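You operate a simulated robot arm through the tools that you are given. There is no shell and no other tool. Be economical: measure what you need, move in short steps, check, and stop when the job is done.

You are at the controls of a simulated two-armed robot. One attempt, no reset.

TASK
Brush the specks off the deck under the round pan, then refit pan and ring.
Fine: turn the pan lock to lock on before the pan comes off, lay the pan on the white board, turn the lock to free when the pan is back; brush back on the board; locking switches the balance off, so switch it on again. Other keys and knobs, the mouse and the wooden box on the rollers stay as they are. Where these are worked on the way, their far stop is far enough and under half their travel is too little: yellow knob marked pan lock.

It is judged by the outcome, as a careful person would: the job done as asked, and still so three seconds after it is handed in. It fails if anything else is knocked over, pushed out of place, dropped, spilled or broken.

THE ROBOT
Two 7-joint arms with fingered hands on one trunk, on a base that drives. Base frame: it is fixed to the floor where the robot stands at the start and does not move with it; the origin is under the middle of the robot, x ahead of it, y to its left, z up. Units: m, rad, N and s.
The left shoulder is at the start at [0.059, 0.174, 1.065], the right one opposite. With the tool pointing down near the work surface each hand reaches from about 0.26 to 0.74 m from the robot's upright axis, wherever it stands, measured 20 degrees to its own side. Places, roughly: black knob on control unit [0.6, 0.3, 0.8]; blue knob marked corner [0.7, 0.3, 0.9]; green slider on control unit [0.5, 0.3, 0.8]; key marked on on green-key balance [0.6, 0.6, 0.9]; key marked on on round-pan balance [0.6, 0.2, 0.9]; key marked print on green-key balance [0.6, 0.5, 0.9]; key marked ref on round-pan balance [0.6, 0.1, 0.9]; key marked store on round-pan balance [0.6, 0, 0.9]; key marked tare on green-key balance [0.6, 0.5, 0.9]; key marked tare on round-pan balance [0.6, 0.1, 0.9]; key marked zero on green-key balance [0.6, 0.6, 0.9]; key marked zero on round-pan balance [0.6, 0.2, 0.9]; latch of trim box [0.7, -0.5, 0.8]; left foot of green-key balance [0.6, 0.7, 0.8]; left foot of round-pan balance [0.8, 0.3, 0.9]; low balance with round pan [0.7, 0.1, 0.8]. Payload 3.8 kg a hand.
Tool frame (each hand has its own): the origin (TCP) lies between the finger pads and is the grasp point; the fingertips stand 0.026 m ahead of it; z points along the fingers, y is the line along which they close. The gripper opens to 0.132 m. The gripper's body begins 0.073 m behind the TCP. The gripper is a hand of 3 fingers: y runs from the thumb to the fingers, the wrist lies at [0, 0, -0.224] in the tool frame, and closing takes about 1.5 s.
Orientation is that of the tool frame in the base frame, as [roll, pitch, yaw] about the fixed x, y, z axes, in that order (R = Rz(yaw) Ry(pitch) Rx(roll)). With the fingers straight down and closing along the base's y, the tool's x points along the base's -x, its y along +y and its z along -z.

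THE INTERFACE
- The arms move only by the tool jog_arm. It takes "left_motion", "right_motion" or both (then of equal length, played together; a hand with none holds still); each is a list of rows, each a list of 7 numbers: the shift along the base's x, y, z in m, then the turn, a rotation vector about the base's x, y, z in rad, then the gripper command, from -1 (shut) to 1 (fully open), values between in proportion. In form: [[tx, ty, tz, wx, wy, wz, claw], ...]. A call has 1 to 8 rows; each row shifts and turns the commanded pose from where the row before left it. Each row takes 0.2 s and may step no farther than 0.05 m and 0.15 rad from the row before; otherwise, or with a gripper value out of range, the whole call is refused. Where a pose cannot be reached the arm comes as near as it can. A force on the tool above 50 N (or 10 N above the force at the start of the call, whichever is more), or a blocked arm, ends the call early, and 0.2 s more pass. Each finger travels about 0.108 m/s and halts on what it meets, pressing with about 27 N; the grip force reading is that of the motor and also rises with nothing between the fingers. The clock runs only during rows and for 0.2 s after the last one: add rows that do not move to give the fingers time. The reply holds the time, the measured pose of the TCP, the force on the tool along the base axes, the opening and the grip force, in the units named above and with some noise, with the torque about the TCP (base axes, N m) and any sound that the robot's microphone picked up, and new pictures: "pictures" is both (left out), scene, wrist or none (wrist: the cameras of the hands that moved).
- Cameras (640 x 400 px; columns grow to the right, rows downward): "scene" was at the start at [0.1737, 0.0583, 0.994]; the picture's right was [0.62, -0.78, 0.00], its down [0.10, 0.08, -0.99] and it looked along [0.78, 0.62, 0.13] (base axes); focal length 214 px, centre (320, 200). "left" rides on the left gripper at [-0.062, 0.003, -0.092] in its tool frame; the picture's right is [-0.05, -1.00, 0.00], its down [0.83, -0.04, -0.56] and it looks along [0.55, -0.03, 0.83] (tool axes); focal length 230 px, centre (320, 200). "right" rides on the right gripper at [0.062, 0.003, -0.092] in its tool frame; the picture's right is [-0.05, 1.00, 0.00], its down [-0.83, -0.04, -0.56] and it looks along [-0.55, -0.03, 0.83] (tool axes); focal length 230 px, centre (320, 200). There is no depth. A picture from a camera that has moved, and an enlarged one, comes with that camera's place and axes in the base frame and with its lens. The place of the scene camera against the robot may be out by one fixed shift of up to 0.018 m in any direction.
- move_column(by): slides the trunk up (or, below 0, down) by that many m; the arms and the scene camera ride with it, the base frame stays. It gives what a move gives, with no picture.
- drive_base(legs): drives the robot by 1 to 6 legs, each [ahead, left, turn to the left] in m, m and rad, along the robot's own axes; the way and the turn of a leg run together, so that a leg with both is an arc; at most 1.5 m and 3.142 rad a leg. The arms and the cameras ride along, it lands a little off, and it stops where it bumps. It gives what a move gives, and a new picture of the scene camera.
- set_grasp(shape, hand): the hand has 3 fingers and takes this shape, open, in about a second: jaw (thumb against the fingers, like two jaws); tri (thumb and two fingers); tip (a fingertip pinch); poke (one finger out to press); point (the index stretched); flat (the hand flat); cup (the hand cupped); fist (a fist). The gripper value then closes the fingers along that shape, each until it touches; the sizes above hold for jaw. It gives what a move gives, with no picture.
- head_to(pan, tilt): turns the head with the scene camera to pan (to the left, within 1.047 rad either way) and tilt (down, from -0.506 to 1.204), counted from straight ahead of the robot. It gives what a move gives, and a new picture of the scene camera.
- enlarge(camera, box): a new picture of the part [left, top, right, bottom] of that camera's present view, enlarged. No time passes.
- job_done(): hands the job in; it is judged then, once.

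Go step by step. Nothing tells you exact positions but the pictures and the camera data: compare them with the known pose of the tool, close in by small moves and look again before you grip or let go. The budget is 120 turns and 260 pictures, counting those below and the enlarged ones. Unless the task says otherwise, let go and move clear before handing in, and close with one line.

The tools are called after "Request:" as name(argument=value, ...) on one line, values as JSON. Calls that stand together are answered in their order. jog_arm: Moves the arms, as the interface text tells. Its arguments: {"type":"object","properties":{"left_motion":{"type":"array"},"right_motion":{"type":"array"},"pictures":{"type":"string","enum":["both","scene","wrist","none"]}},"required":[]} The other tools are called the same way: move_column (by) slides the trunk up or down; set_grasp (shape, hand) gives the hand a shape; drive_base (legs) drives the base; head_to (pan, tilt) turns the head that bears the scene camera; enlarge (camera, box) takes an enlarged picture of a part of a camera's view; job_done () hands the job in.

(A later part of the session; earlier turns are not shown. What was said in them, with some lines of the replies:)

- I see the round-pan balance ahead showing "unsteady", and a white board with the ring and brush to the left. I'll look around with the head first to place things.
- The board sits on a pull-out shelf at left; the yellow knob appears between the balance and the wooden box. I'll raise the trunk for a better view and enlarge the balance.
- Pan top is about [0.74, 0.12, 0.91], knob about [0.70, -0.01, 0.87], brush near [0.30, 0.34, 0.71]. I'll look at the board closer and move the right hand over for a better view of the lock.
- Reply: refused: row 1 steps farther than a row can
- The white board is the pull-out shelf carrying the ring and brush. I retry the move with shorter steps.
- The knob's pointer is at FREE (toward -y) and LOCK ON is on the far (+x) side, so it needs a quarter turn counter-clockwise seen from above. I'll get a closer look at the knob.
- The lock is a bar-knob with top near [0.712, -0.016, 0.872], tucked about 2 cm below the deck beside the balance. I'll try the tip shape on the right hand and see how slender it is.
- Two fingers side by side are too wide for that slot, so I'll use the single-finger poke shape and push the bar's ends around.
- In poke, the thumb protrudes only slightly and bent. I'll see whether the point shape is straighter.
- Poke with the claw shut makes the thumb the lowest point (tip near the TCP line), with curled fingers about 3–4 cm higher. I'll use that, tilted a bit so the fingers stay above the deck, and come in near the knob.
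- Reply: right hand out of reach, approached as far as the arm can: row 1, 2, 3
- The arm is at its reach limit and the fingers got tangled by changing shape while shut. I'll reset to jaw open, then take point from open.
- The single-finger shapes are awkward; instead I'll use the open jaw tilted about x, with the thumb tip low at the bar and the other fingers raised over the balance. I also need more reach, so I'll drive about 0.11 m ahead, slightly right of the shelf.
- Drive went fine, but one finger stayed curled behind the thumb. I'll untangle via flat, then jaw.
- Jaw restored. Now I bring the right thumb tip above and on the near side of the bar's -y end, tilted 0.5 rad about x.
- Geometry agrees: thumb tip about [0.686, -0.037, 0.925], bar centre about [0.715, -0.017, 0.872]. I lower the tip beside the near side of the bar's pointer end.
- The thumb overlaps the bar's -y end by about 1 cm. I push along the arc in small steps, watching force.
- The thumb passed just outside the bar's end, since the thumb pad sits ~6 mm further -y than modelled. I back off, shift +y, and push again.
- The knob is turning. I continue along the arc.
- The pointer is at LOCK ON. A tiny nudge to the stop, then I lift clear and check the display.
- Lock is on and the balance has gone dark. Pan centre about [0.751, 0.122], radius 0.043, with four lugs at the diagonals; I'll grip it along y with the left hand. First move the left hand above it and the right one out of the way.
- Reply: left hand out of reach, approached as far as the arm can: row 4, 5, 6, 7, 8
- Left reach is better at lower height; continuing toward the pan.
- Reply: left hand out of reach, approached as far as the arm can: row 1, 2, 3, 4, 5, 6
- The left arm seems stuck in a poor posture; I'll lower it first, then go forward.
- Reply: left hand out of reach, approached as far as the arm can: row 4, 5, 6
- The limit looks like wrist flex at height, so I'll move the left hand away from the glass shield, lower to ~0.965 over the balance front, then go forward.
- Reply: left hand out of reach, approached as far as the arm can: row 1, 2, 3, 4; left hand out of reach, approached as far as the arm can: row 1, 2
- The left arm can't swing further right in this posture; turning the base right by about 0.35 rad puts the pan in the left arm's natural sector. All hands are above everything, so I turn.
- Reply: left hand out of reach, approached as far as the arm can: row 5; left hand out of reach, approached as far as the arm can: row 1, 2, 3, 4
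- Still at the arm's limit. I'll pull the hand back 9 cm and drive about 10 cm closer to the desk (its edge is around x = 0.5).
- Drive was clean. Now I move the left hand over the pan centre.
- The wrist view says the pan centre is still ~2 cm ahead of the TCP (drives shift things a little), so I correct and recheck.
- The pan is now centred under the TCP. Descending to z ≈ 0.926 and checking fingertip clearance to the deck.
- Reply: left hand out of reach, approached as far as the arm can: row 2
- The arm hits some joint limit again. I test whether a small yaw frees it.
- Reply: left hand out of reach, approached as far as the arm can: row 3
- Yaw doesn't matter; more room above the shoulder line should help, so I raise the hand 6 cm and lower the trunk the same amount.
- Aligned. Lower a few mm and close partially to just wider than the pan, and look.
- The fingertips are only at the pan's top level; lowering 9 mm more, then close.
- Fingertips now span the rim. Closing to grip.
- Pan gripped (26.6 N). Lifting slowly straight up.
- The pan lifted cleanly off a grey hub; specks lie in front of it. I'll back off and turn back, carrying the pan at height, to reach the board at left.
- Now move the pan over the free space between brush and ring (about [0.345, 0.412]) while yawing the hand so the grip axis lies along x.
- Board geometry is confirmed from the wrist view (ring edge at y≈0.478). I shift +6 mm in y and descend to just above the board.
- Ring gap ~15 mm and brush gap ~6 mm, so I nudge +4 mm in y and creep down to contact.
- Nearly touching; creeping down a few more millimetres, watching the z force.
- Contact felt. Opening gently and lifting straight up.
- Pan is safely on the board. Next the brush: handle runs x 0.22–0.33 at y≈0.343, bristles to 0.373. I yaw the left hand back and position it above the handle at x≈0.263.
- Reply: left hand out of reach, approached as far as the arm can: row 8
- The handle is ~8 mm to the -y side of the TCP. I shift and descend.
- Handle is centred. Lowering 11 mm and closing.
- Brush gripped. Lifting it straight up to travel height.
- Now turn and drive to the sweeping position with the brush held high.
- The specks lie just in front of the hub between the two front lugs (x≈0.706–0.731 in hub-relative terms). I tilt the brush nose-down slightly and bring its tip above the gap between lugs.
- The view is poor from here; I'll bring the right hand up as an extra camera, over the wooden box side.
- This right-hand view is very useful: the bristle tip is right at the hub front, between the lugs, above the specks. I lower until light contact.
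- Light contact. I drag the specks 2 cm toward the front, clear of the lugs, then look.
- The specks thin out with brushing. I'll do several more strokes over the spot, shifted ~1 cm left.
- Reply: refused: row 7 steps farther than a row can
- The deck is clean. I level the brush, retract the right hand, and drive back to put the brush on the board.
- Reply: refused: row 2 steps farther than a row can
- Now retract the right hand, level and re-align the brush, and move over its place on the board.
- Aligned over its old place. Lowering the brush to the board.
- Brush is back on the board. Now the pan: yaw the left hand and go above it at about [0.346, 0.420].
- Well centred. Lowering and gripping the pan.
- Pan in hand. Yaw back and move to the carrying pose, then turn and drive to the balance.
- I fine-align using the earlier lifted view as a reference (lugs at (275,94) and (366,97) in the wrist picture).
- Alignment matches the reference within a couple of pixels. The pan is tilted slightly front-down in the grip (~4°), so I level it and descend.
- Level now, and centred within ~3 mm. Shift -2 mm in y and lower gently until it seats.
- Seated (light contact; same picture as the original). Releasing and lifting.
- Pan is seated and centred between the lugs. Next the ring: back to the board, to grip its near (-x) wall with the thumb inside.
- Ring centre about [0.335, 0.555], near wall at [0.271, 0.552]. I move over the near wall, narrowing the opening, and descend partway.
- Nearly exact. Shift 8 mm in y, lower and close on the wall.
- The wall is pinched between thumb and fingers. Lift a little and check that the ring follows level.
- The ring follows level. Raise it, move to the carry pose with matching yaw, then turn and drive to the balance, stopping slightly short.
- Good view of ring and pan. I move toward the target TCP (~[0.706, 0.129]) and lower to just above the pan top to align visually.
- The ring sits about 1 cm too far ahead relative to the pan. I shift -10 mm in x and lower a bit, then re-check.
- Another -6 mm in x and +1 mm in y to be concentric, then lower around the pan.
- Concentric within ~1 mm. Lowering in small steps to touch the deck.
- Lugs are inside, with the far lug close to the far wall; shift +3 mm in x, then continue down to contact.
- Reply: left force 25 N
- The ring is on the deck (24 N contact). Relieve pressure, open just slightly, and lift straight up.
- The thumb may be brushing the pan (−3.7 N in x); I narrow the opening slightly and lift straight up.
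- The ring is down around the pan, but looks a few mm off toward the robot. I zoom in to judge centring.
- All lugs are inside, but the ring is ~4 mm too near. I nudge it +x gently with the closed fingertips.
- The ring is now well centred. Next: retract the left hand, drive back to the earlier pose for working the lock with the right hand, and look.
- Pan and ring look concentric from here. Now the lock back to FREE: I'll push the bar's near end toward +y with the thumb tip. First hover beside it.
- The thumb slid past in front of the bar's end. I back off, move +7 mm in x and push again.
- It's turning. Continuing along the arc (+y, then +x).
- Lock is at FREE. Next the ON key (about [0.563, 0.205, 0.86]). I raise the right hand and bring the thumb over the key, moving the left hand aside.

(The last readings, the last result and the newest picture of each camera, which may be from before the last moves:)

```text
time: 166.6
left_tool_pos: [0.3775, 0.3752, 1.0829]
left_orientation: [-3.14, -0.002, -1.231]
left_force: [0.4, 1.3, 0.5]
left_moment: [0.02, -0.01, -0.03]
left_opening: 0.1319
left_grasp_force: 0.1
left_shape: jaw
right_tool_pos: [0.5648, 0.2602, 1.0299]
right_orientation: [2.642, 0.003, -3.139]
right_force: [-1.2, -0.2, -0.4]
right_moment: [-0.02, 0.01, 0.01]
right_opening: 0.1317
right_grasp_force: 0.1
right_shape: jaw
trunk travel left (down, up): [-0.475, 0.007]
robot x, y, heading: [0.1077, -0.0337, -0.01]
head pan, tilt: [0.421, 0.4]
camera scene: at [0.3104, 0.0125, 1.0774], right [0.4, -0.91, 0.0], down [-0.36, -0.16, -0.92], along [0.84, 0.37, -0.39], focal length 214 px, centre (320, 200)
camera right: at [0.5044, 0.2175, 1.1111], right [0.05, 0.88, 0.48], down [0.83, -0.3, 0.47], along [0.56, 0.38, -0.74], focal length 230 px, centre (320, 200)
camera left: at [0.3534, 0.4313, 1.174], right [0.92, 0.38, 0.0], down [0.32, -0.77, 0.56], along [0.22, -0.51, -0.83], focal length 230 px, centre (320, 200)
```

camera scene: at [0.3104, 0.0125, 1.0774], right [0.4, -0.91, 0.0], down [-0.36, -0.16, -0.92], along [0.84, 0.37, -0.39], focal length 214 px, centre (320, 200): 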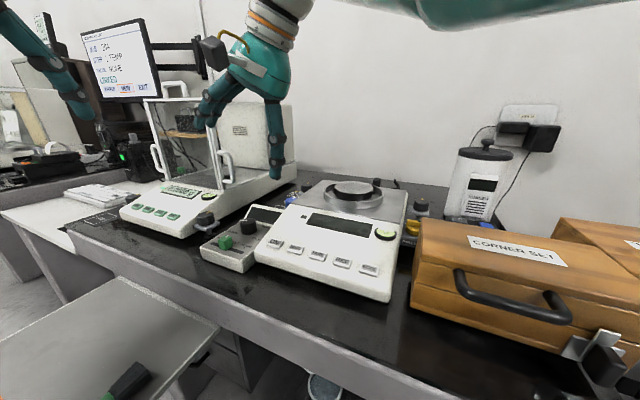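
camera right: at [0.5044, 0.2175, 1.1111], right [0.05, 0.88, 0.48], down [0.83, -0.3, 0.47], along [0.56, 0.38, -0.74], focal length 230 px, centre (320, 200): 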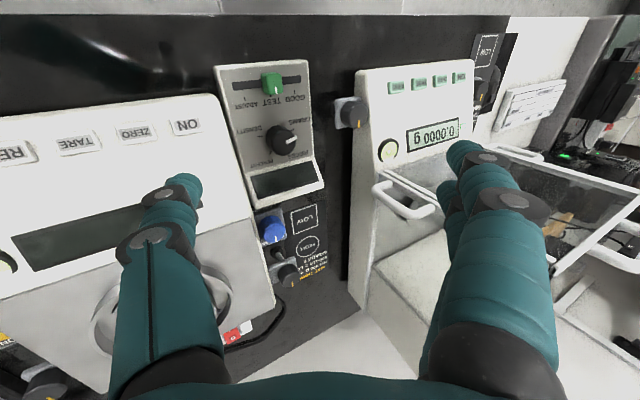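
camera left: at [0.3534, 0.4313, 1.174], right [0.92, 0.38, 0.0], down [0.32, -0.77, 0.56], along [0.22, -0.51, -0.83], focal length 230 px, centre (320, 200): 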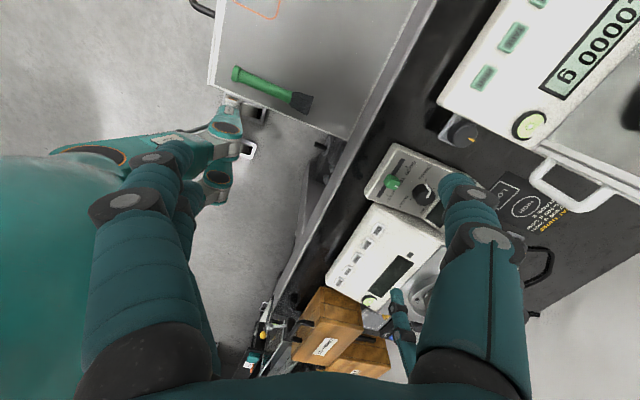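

The thumb is right above the ON key, and the raised fingers clear the neighbouring balance. Lowering most of the way.

Request:
jog_arm(right_motion=[[0, 0, -0.04, 0, 0, 0, 1], [0, 0, -0.03, 0, 0, 0, 1], [0, 0, -0.01, 0, 0, 0, 1], [0, 0, 0, 0, 0, 0, 1]], pictures="none")

Request:
enlarge(camera="scene", box=[220, 160, 380, 260])

Request:
enlarge(camera="right", box=[80, 80, 320, 230])

```text
time: 167.6
left_tool_pos: [0.377, 0.3749, 1.0839]
left_orientation: [-3.137, -0.002, -1.23]
left_force: [0.0, 0.0, -0.3]
left_moment: [-0.04, -0.01, -0.03]
left_opening: 0.132
left_grasp_force: 0.0
left_shape: jaw
right_tool_pos: [0.569, 0.2584, 0.9503]
right_orientation: [2.64, 0.004, -3.139]
right_force: [0.4, 0.4, 1.4]
right_moment: [-0.02, 0.05, -0.01]
right_opening: 0.1318
right_grasp_force: 0.1
right_shape: jaw
trunk travel left (down, up): [-0.475, 0.007]
robot x, y, heading: [0.1058, -0.0294, -0.008]
head pan, tilt: [0.421, 0.4]
```

```text
4.00 times, centred on (300, 210) of scene
camera zoom: at [0.3105, 0.012, 1.0755], right [0.4, -0.91, 0.0], down [-0.37, -0.16, -0.91], along [0.84, 0.37, -0.41], focal length 858 px, centre (400, 160)
```

zoom: 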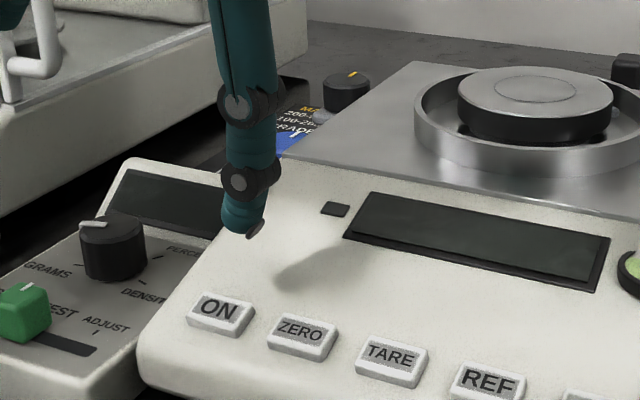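

```text
2.67 times, centred on (200, 155) of right
camera zoom: at [0.5071, 0.2154, 1.0324], right [0.05, 0.88, 0.48], down [0.83, -0.3, 0.47], along [0.56, 0.37, -0.74], focal length 614 px, centre (640, 320)
```

zoom: 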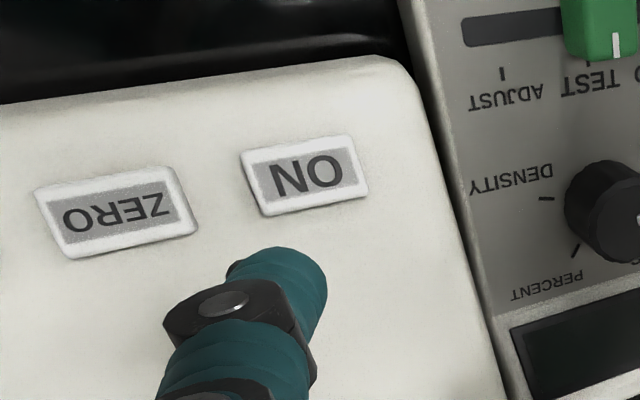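

The tip is ~12 mm beyond the key. Correct and lower toward the key.

Request:
jog_arm(right_motion=[[-0.012, 0.003, 0, 0, 0, 0, 1], [0, 0, -0.01, 0, 0, 0, 1], [0, 0, 0, 0, 0, 0, 1]], pictures="none")

Request:
enlarge(camera="scene", box=[220, 160, 380, 260])

Request:
enlarge(camera="right", box=[80, 80, 320, 230])

```text
time: 168.4
left_tool_pos: [0.3771, 0.3752, 1.0824]
left_orientation: [-3.139, -0.001, -1.23]
left_force: [0.3, 0.2, 0.6]
left_moment: [-0.01, 0.02, -0.01]
left_opening: 0.1319
left_grasp_force: 0.1
left_shape: jaw
right_tool_pos: [0.5648, 0.2549, 0.942]
right_orientation: [2.645, 0.015, 3.134]
right_force: [-0.3, 0.0, -0.3]
right_moment: [-0.01, 0.01, 0.02]
right_opening: 0.1321
right_grasp_force: 0.1
right_shape: jaw
trunk travel left (down, up): [-0.475, 0.007]
robot x, y, heading: [0.1056, -0.0259, -0.005]
head pan, tilt: [0.421, 0.4]
```

```text
4.00 times, centred on (300, 210) of scene
camera zoom: at [0.309, 0.0105, 1.0659], right [0.4, -0.92, 0.0], down [-0.46, -0.2, -0.87], along [0.79, 0.34, -0.5], focal length 858 px, centre (400, 160)
```

zoom: 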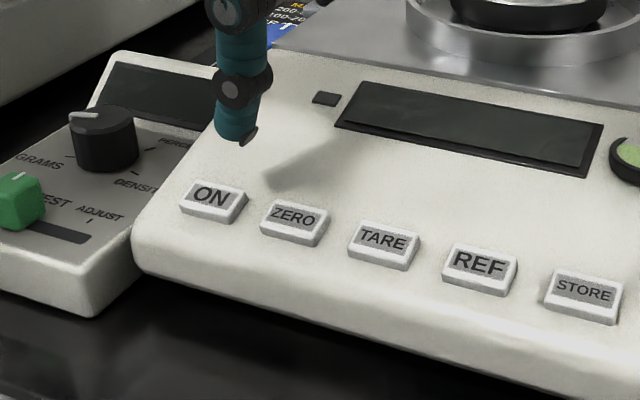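

```text
2.67 times, centred on (200, 155) of right
camera zoom: at [0.5025, 0.2137, 1.024], right [0.05, 0.88, 0.48], down [0.82, -0.31, 0.48], along [0.57, 0.37, -0.74], focal length 614 px, centre (640, 320)
```

zoom: 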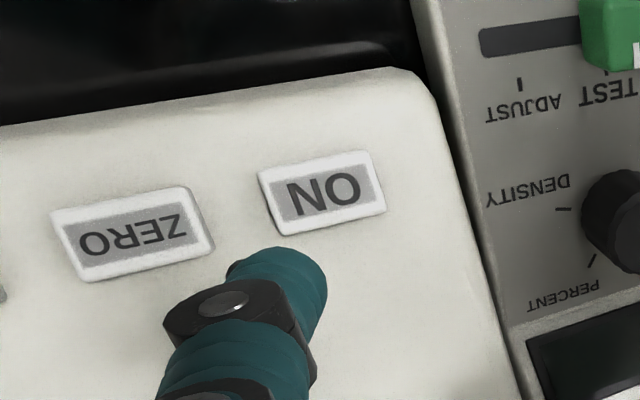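

The scene camera itself tilted: the right arm is pressing against the head when reaching across. I raise and retract the hand, then reposition the base so the key lies in front of the right arm.

Request:
jog_arm(right_motion=[[0, 0, 0.04, 0, 0, 0, 1], [0, 0, 0.04, 0, 0, 0, 1], [0, -0.045, 0, 0, 0, 0, 1], [0, -0.045, 0, 0, 0, 0, 1], [0, -0.045, 0, 0, 0, 0, 1], [-0.02, -0.04, 0, 0, 0, 0, 1], [-0.02, -0.04, 0, 0, 0, 0, 1], [-0.02, -0.03, 0, 0, 0, 0, 1]], pictures="none")

Request:
drive_base(legs=[[-0.107, 0.03, 0], [0, 0, 0.5]])

Request:
head_to(pan=-0.1, tilt=0.4)

```text
time: 170.2
left_tool_pos: [0.3771, 0.3737, 1.0831]
left_orientation: [-3.137, 0.0, -1.23]
left_force: [-0.1, 0.1, -0.1]
left_moment: [0.02, 0.02, -0.05]
left_opening: 0.1317
left_grasp_force: 0.1
left_shape: jaw
right_tool_pos: [0.4946, 0.0148, 1.0209]
right_orientation: [2.642, 0.003, -3.137]
right_force: [0.6, 0.9, -0.4]
right_moment: [-0.01, 0.0, -0.02]
right_opening: 0.1318
right_grasp_force: 0.1
right_shape: jaw
trunk travel left (down, up): [-0.475, 0.007]
robot x, y, heading: [0.1068, -0.0271, -0.006]
head pan, tilt: [0.421, 0.4]
```

```text
time: 172.8
left_tool_pos: [0.0434, 0.485, 1.0836]
left_orientation: [-3.137, -0.002, -0.734]
left_force: [0.6, -0.5, -0.2]
left_moment: [0.02, 0.0, -0.01]
left_opening: 0.1318
left_grasp_force: 0.1
left_shape: jaw
right_tool_pos: [0.3188, 0.2274, 1.0229]
right_orientation: [2.639, 0.004, -2.639]
right_force: [0.0, -0.4, -0.6]
right_moment: [-0.02, 0.01, -0.01]
right_opening: 0.1319
right_grasp_force: 0.0
right_shape: jaw
trunk travel left (down, up): [-0.475, 0.007]
robot x, y, heading: [-0.0007, 0.0047, 0.487]
head pan, tilt: [0.421, 0.4]
camera scene: at [0.1619, 0.1299, 1.0773], right [0.79, -0.61, 0.0], down [-0.24, -0.31, -0.92], along [0.56, 0.73, -0.39], focal length 214 px, centre (320, 200)
```

scene: 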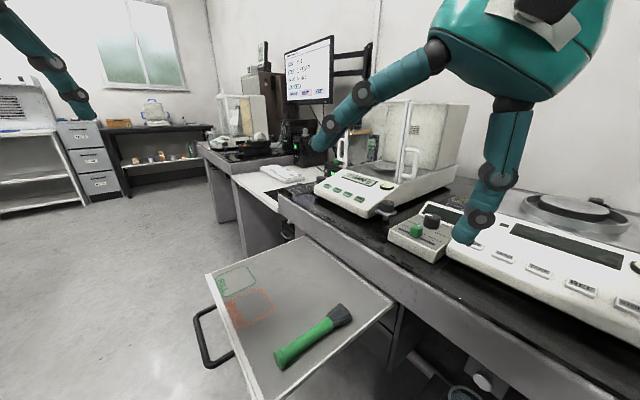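

```text
time: 173.8
left_tool_pos: [0.0437, 0.4856, 1.0829]
left_orientation: [-3.139, -0.003, -0.73]
left_force: [0.1, 0.1, -0.2]
left_moment: [0.02, 0.0, 0.02]
left_opening: 0.1319
left_grasp_force: 0.1
left_shape: jaw
right_tool_pos: [0.3189, 0.2258, 1.0224]
right_orientation: [2.641, 0.004, -2.64]
right_force: [-0.1, 0.3, -0.9]
right_moment: [0.01, -0.02, 0.01]
right_opening: 0.1318
right_grasp_force: 0.0
right_shape: jaw
trunk travel left (down, up): [-0.475, 0.007]
robot x, y, heading: [-0.0013, -0.0007, 0.493]
head pan, tilt: [-0.099, 0.4]
camera scene: at [0.1908, 0.0922, 1.0773], right [0.39, -0.92, 0.0], down [-0.36, -0.15, -0.92], along [0.85, 0.35, -0.39], focal length 214 px, centre (320, 200)
```

scene: 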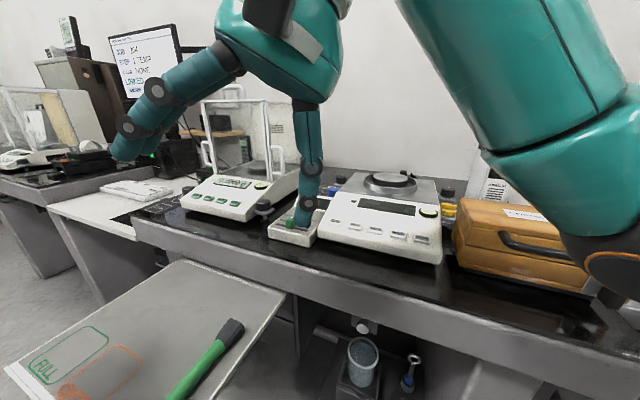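

Now the key is in the right arm's natural sector. Move the thumb over it.

Request:
jog_arm(right_motion=[[0.043, 0.0055, 0, 0, 0, 0, 1], [0.043, 0.0055, 0, 0, 0, 0, 1], [0.043, 0.0055, 0, 0, 0, 0, 1], [0.043, 0.0055, -0.01, 0, 0, 0, 1], [0.041, 0.0055, -0.02, 0, 0, 0, 1], [0, 0, -0.03, 0, 0, 0, 1], [0, 0, 0, 0, 0, 0, 1]], pictures="wrist")

Request:
enlarge(camera="scene", box=[280, 150, 440, 250])

```text
time: 175.4
left_tool_pos: [0.043, 0.4846, 1.0832]
left_orientation: [-3.138, -0.003, -0.73]
left_force: [0.3, 0.3, 0.4]
left_moment: [-0.01, 0.01, 0.0]
left_opening: 0.1318
left_grasp_force: 0.0
left_shape: jaw
right_tool_pos: [0.5303, 0.253, 0.9638]
right_orientation: [2.639, 0.004, -2.637]
right_force: [0.3, -0.5, -0.6]
right_moment: [0.0, 0.01, 0.0]
right_opening: 0.1323
right_grasp_force: 0.0
right_shape: jaw
trunk travel left (down, up): [-0.475, 0.007]
robot x, y, heading: [0.0011, 0.0026, 0.496]
head pan, tilt: [-0.099, 0.4]
camera right: at [0.4958, 0.1858, 1.0443], right [-0.38, 0.79, 0.48], down [0.87, 0.13, 0.47], along [0.31, 0.6, -0.74], focal length 230 px, centre (320, 200)
```

right: 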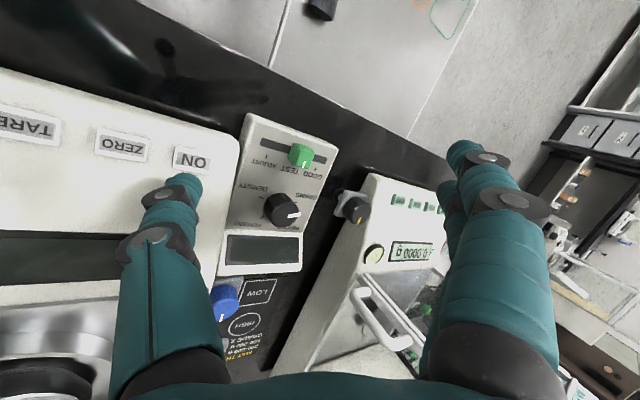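

```text
4.00 times, centred on (360, 200) of scene
camera zoom: at [0.1908, 0.0921, 1.0774], right [0.38, -0.92, 0.0], down [-0.36, -0.15, -0.92], along [0.85, 0.35, -0.39], focal length 858 px, centre (160, 200)
```

zoom: 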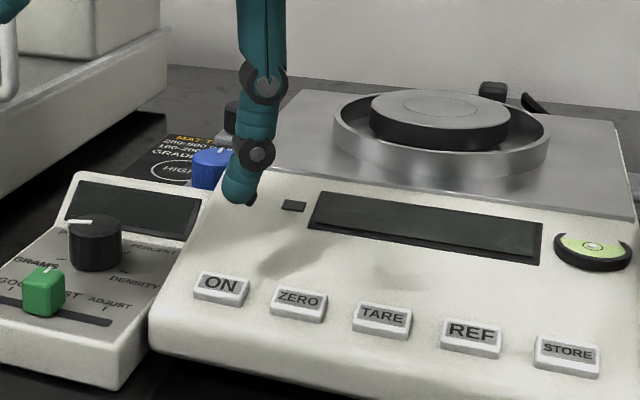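

Request:
jog_arm(right_motion=[[0, 0, -0.015, 0, 0, 0, 1], [0, 0, -0.01, 0, 0, 0, 1], [0, 0, 0, 0, 0, 0, 1]], pictures="none")

Request:
enlarge(camera="scene", box=[300, 180, 400, 242])

Request:
enlarge(camera="right", box=[110, 110, 270, 210])

```text
time: 176.2
left_tool_pos: [0.0425, 0.4855, 1.0838]
left_orientation: [-3.139, -0.001, -0.731]
left_force: [0.8, 0.5, 0.2]
left_moment: [-0.01, 0.02, -0.01]
left_opening: 0.1322
left_grasp_force: 0.1
left_shape: jaw
right_tool_pos: [0.5324, 0.2528, 0.9362]
right_orientation: [2.642, 0.004, -2.639]
right_force: [0.4, 0.0, 0.0]
right_moment: [0.02, 0.03, 0.02]
right_opening: 0.1316
right_grasp_force: 0.1
right_shape: jaw
trunk travel left (down, up): [-0.475, 0.007]
robot x, y, heading: [0.0032, -0.0021, 0.491]
head pan, tilt: [-0.099, 0.4]
```

```text
6.40 times, centred on (350, 211) of scene
camera zoom: at [0.1908, 0.0921, 1.0773], right [0.38, -0.92, 0.0], down [-0.36, -0.15, -0.92], along [0.85, 0.35, -0.39], focal length 1373 px, centre (128, 130)
```

zoom: 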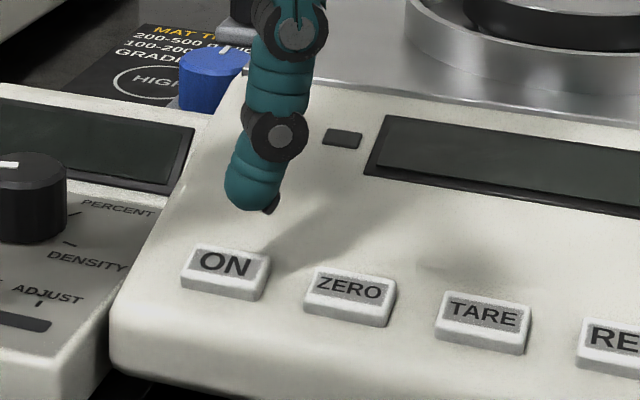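

```text
4.00 times, centred on (190, 160) of right
camera zoom: at [0.4971, 0.1861, 1.0179], right [-0.38, 0.79, 0.48], down [0.87, 0.13, 0.47], along [0.31, 0.6, -0.74], focal length 920 px, centre (840, 360)
```

zoom: 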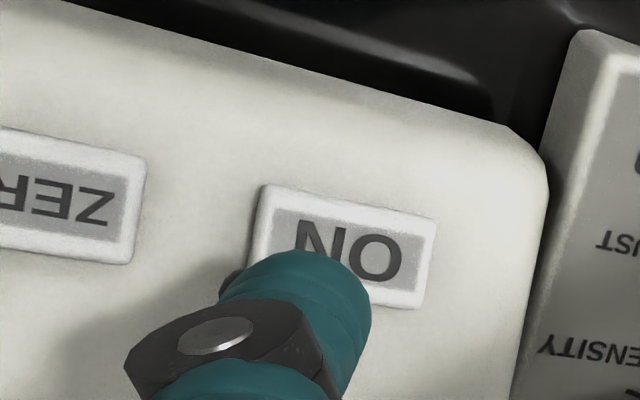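

Shift about [-5, +10] mm to be centred on the key, then lower onto it.

Request:
jog_arm(right_motion=[[-0.005, 0.01, 0, 0, 0, 0, 1], [0, 0, -0.006, 0, 0, 0, 1], [0, 0, 0, 0, 0, 0, 1]], pictures="none")

Request:
enlarge(camera="scene", box=[300, 180, 400, 242])

Request:
enlarge(camera="right", box=[110, 110, 270, 210])

```text
time: 177.0
left_tool_pos: [0.0424, 0.485, 1.0835]
left_orientation: [-3.136, 0.0, -0.732]
left_force: [0.6, 0.0, 0.6]
left_moment: [0.02, -0.04, -0.05]
left_opening: 0.132
left_grasp_force: 0.1
left_shape: jaw
right_tool_pos: [0.5263, 0.2635, 0.9304]
right_orientation: [2.64, 0.003, -2.639]
right_force: [-0.3, 0.3, -0.8]
right_moment: [0.0, 0.0, -0.01]
right_opening: 0.1321
right_grasp_force: 0.1
right_shape: jaw
trunk travel left (down, up): [-0.475, 0.007]
robot x, y, heading: [-0.0022, -0.0001, 0.494]
head pan, tilt: [-0.099, 0.4]
```

```text
6.40 times, centred on (350, 211) of scene
camera zoom: at [0.1908, 0.0922, 1.0773], right [0.38, -0.92, 0.0], down [-0.36, -0.15, -0.92], along [0.85, 0.35, -0.39], focal length 1373 px, centre (128, 130)
```

zoom: 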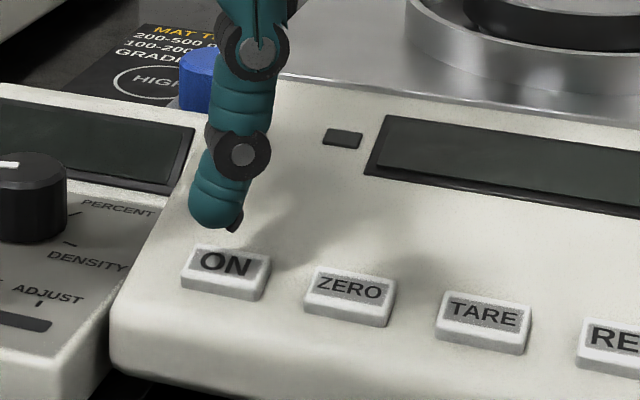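

```text
4.00 times, centred on (190, 160) of right
camera zoom: at [0.4916, 0.1963, 1.0122], right [-0.38, 0.79, 0.48], down [0.87, 0.13, 0.47], along [0.31, 0.6, -0.74], focal length 920 px, centre (840, 360)
```

zoom: 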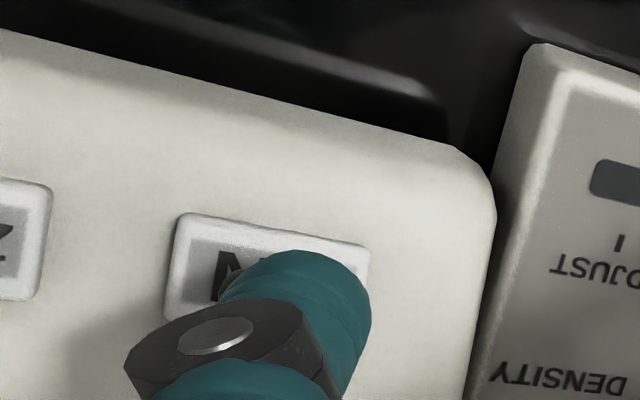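

Nicely lined up. Pressing down in small steps.

Request:
jog_arm(right_motion=[[0, 0, -0.004, 0, 0, 0, 1], [0, 0, -0.003, 0, 0, 0, 1], [0, 0, -0.003, 0, 0, 0, 1], [0, 0, -0.002, 0, 0, 0, 1], [0, 0, 0, 0, 0, 0, 1]], pictures="none")

Request:
enlarge(camera="scene", box=[300, 170, 420, 245])

```text
time: 178.2
left_tool_pos: [0.0429, 0.4849, 1.0829]
left_orientation: [-3.138, -0.002, -0.73]
left_force: [0.6, 0.9, -0.1]
left_moment: [0.02, -0.01, -0.03]
left_opening: 0.1319
left_grasp_force: 0.0
left_shape: jaw
right_tool_pos: [0.5262, 0.2649, 0.9191]
right_orientation: [2.641, 0.004, -2.639]
right_force: [0.0, 0.4, 0.2]
right_moment: [0.02, -0.02, 0.03]
right_opening: 0.1318
right_grasp_force: 0.1
right_shape: jaw
trunk travel left (down, up): [-0.475, 0.007]
robot x, y, heading: [-0.0013, -0.0014, 0.494]
head pan, tilt: [-0.099, 0.4]
```

```text
5.33 times, centred on (360, 208) of scene
camera zoom: at [0.1909, 0.0921, 1.0773], right [0.38, -0.92, 0.0], down [-0.36, -0.15, -0.92], along [0.85, 0.35, -0.39], focal length 1144 px, centre (107, 160)
```

zoom: 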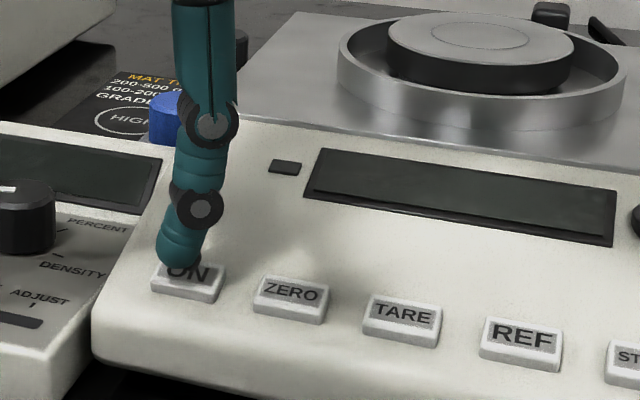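

Request:
jog_arm(right_motion=[[-0.004, 0, 0, 0, 0, 0, 1], [0, 0, -0.003, 0, 0, 0, 1], [0, 0, -0.002, 0, 0, 0, 1], [0, 0, -0.002, 0, 0, 0, 1], [0, 0, 0, 0, 0, 0, 1]], pictures="none")

Request:
enlarge(camera="scene", box=[300, 170, 420, 245])

```text
time: 179.4
left_tool_pos: [0.0432, 0.4851, 1.0841]
left_orientation: [-3.138, -0.002, -0.732]
left_force: [0.1, -0.4, 0.2]
left_moment: [0.01, -0.04, 0.02]
left_opening: 0.1322
left_grasp_force: 0.2
left_shape: jaw
right_tool_pos: [0.5213, 0.2621, 0.912]
right_orientation: [2.642, 0.002, -2.639]
right_force: [0.4, -1.0, -0.1]
right_moment: [-0.04, 0.0, 0.04]
right_opening: 0.1321
right_grasp_force: 0.1
right_shape: jaw
trunk travel left (down, up): [-0.475, 0.007]
robot x, y, heading: [-0.0019, 0.0006, 0.493]
head pan, tilt: [-0.099, 0.4]
```

```text
5.33 times, centred on (360, 208) of scene
camera zoom: at [0.1908, 0.0921, 1.0773], right [0.38, -0.92, 0.0], down [-0.36, -0.15, -0.92], along [0.85, 0.35, -0.39], focal length 1144 px, centre (107, 160)
```

zoom: 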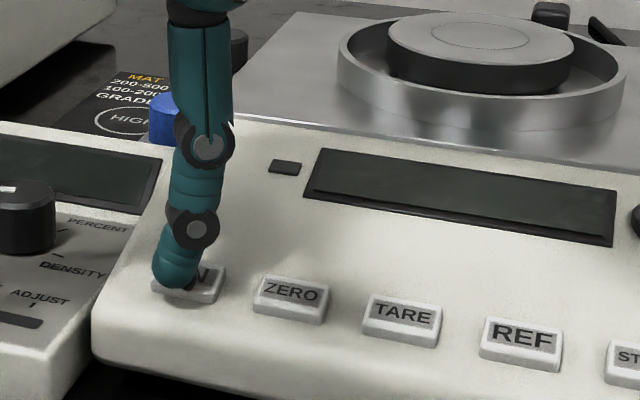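

Request:
jog_arm(right_motion=[[0, -0.003, -0.002, 0, 0, 0, 1], [0, 0, -0.002, 0, 0, 0, 1], [0, 0, -0.002, 0, 0, 0, 1], [0, 0, -0.002, 0, 0, 0, 1], [0, 0, 0, 0, 0, 0, 1]], pictures="none")

Request:
enlarge(camera="scene", box=[300, 170, 420, 245])

```text
time: 180.6
left_tool_pos: [0.0422, 0.4849, 1.0836]
left_orientation: [-3.136, -0.002, -0.733]
left_force: [-0.7, 0.5, -0.2]
left_moment: [-0.01, -0.01, -0.02]
left_opening: 0.1321
left_grasp_force: 0.1
left_shape: jaw
right_tool_pos: [0.5223, 0.2606, 0.9066]
right_orientation: [2.64, 0.006, -2.637]
right_force: [0.3, 0.3, 12.4]
right_moment: [-0.6, -0.49, 0.03]
right_opening: 0.1317
right_grasp_force: 0.0
right_shape: jaw
trunk travel left (down, up): [-0.475, 0.007]
robot x, y, heading: [-0.0014, -0.0001, 0.495]
head pan, tilt: [-0.099, 0.4]
heard: click
```

```text
5.33 times, centred on (360, 208) of scene
camera zoom: at [0.1901, 0.0918, 1.0777], right [0.38, -0.92, 0.0], down [-0.36, -0.15, -0.92], along [0.85, 0.35, -0.39], focal length 1144 px, centre (107, 160)
```

zoom: 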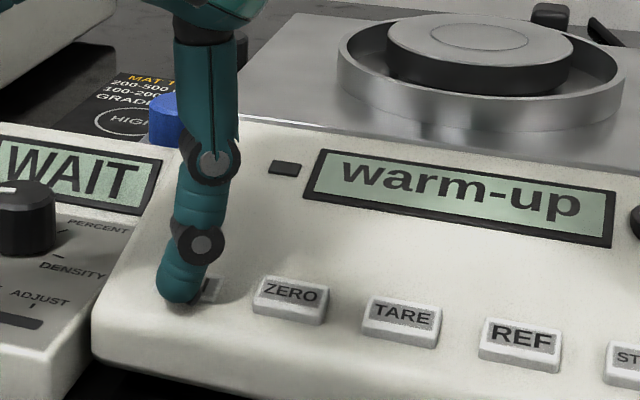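

Click — the display shows "warm-up". I lift the hand clear and back off.

Request:
jog_arm(right_motion=[[0, 0, 0.02, 0, 0, 0, 1], [0, 0, 0.04, 0, 0, 0, 1], [0, 0, 0.04, 0, 0, 0, 1], [-0.04, 0, 0.01, 0, 0, 0, 1], [-0.04, -0.01, 0, 0, 0, 0, 1], [-0.04, -0.02, 0, 0, 0, 0, 1], [-0.04, -0.02, 0, 0, 0, 0, 1], [0, 0, 0, 0, 0, 0, 1]], pictures="scene")

Request:
enlarge(camera="scene", box=[260, 150, 480, 288])

```text
time: 182.4
left_tool_pos: [0.0442, 0.4859, 1.0824]
left_orientation: [-3.138, -0.001, -0.732]
left_force: [0.1, -1.0, 0.5]
left_moment: [-0.03, 0.0, -0.01]
left_opening: 0.1318
left_grasp_force: 0.1
left_shape: jaw
right_tool_pos: [0.3606, 0.2104, 1.0144]
right_orientation: [2.641, 0.0, -2.639]
right_force: [0.1, 0.9, 0.4]
right_moment: [0.01, 0.02, 0.01]
right_opening: 0.1318
right_grasp_force: 0.1
right_shape: jaw
trunk travel left (down, up): [-0.475, 0.007]
robot x, y, heading: [0.0006, 0.0028, 0.494]
head pan, tilt: [-0.099, 0.4]
camera scene: at [0.1911, 0.0923, 1.0772], right [0.38, -0.92, 0.0], down [-0.36, -0.15, -0.92], along [0.85, 0.35, -0.39], focal length 214 px, centre (320, 200)
```

scene: 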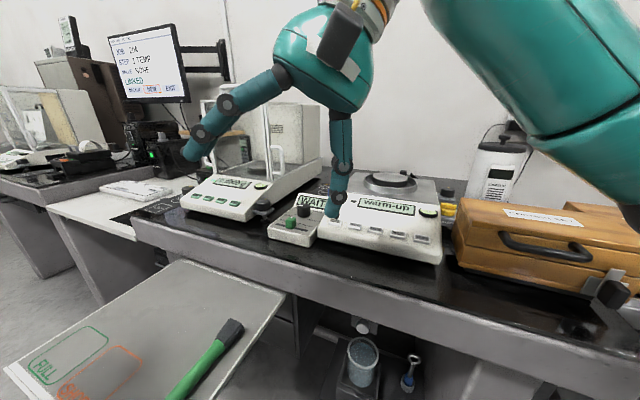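

```text
2.90 times, centred on (370, 219) of scene
camera zoom: at [0.1911, 0.0923, 1.0772], right [0.38, -0.92, 0.0], down [-0.36, -0.15, -0.92], along [0.85, 0.35, -0.39], focal length 622 px, centre (175, 145)
```

zoom: 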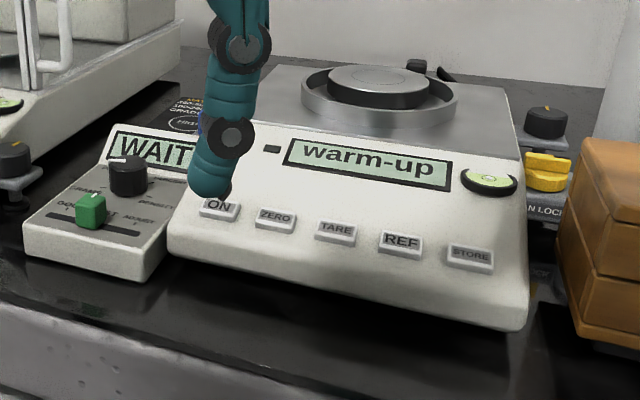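

Everything is in place; I'll wait a few seconds and confirm the balance comes up normally.

Request:
jog_arm(right_motion=[[-0.03, -0.03, 0.01, 0, 0, 0, 1], [0, -0.03, 0, 0, 0, 0, 1], [0, 0, 0, 0, 0, 0, 1], [0, 0, 0, 0, 0, 0, 1], [0, 0, 0, 0, 0, 0, 1], [0, 0, 0, 0, 0, 0, 1], [0, 0, 0, 0, 0, 0, 1], [0, 0, 0, 0, 0, 0, 1]], pictures="none")

Request:
jog_arm(right_motion=[[0, 0, 0, 0, 0, 0, 1], [0, 0, 0, 0, 0, 0, 1], [0, 0, 0, 0, 0, 0, 1], [0, 0, 0, 0, 0, 0, 1], [0, 0, 0, 0, 0, 0, 1], [0, 0, 0, 0, 0, 0, 1], [0, 0, 0, 0, 0, 0, 1], [0, 0, 0, 0, 0, 0, 1]], pictures="none")

Request:
enlarge(camera="scene", box=[260, 150, 480, 288])

```text
time: 184.2
left_tool_pos: [0.0431, 0.4848, 1.0838]
left_orientation: [-3.14, -0.002, -0.732]
left_force: [-0.3, -0.5, 0.2]
left_moment: [-0.04, 0.0, 0.02]
left_opening: 0.1318
left_grasp_force: 0.0
left_shape: jaw
right_tool_pos: [0.3327, 0.1526, 1.0241]
right_orientation: [2.642, 0.002, -2.637]
right_force: [-0.2, 0.6, -0.4]
right_moment: [-0.03, 0.02, -0.02]
right_opening: 0.1322
right_grasp_force: 0.0
right_shape: jaw
trunk travel left (down, up): [-0.475, 0.007]
robot x, y, heading: [-0.0025, 0.0025, 0.493]
head pan, tilt: [-0.099, 0.4]
```

```text
time: 186.0
left_tool_pos: [0.0424, 0.4844, 1.0846]
left_orientation: [-3.138, -0.002, -0.733]
left_force: [-0.3, 0.1, 0.0]
left_moment: [0.01, 0.01, 0.01]
left_opening: 0.1318
left_grasp_force: 0.1
left_shape: jaw
right_tool_pos: [0.3332, 0.1507, 1.0255]
right_orientation: [2.64, 0.004, -2.639]
right_force: [0.5, -0.3, 0.0]
right_moment: [0.02, 0.0, 0.01]
right_opening: 0.1317
right_grasp_force: 0.1
right_shape: jaw
trunk travel left (down, up): [-0.475, 0.007]
robot x, y, heading: [-0.0022, 0.0014, 0.492]
head pan, tilt: [-0.099, 0.4]
```

```text
2.90 times, centred on (370, 219) of scene
camera zoom: at [0.1909, 0.0921, 1.0773], right [0.38, -0.92, 0.0], down [-0.36, -0.15, -0.92], along [0.85, 0.35, -0.39], focal length 622 px, centre (175, 145)
```

zoom: 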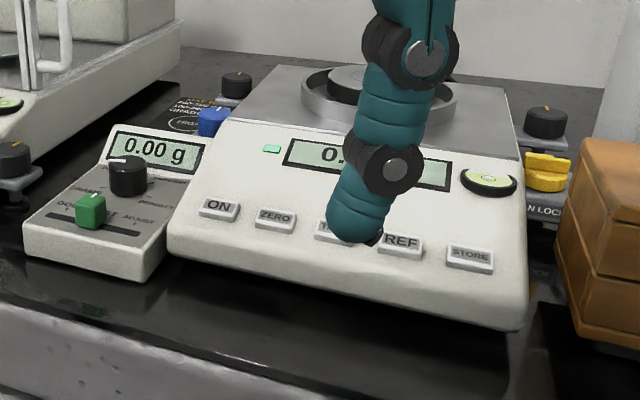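

The balance reads 0.00 g and stable, the lock is at FREE, pan and ring are fitted, and the brush is on the board. Handing in.

Request:
job_done()

```text
The job is handed in.
```

I brushed the specks off the deck and refitted the pan and ring. The pan lock is back at free, the balance is on again and reading 0.00 g, and the brush is back on the board.
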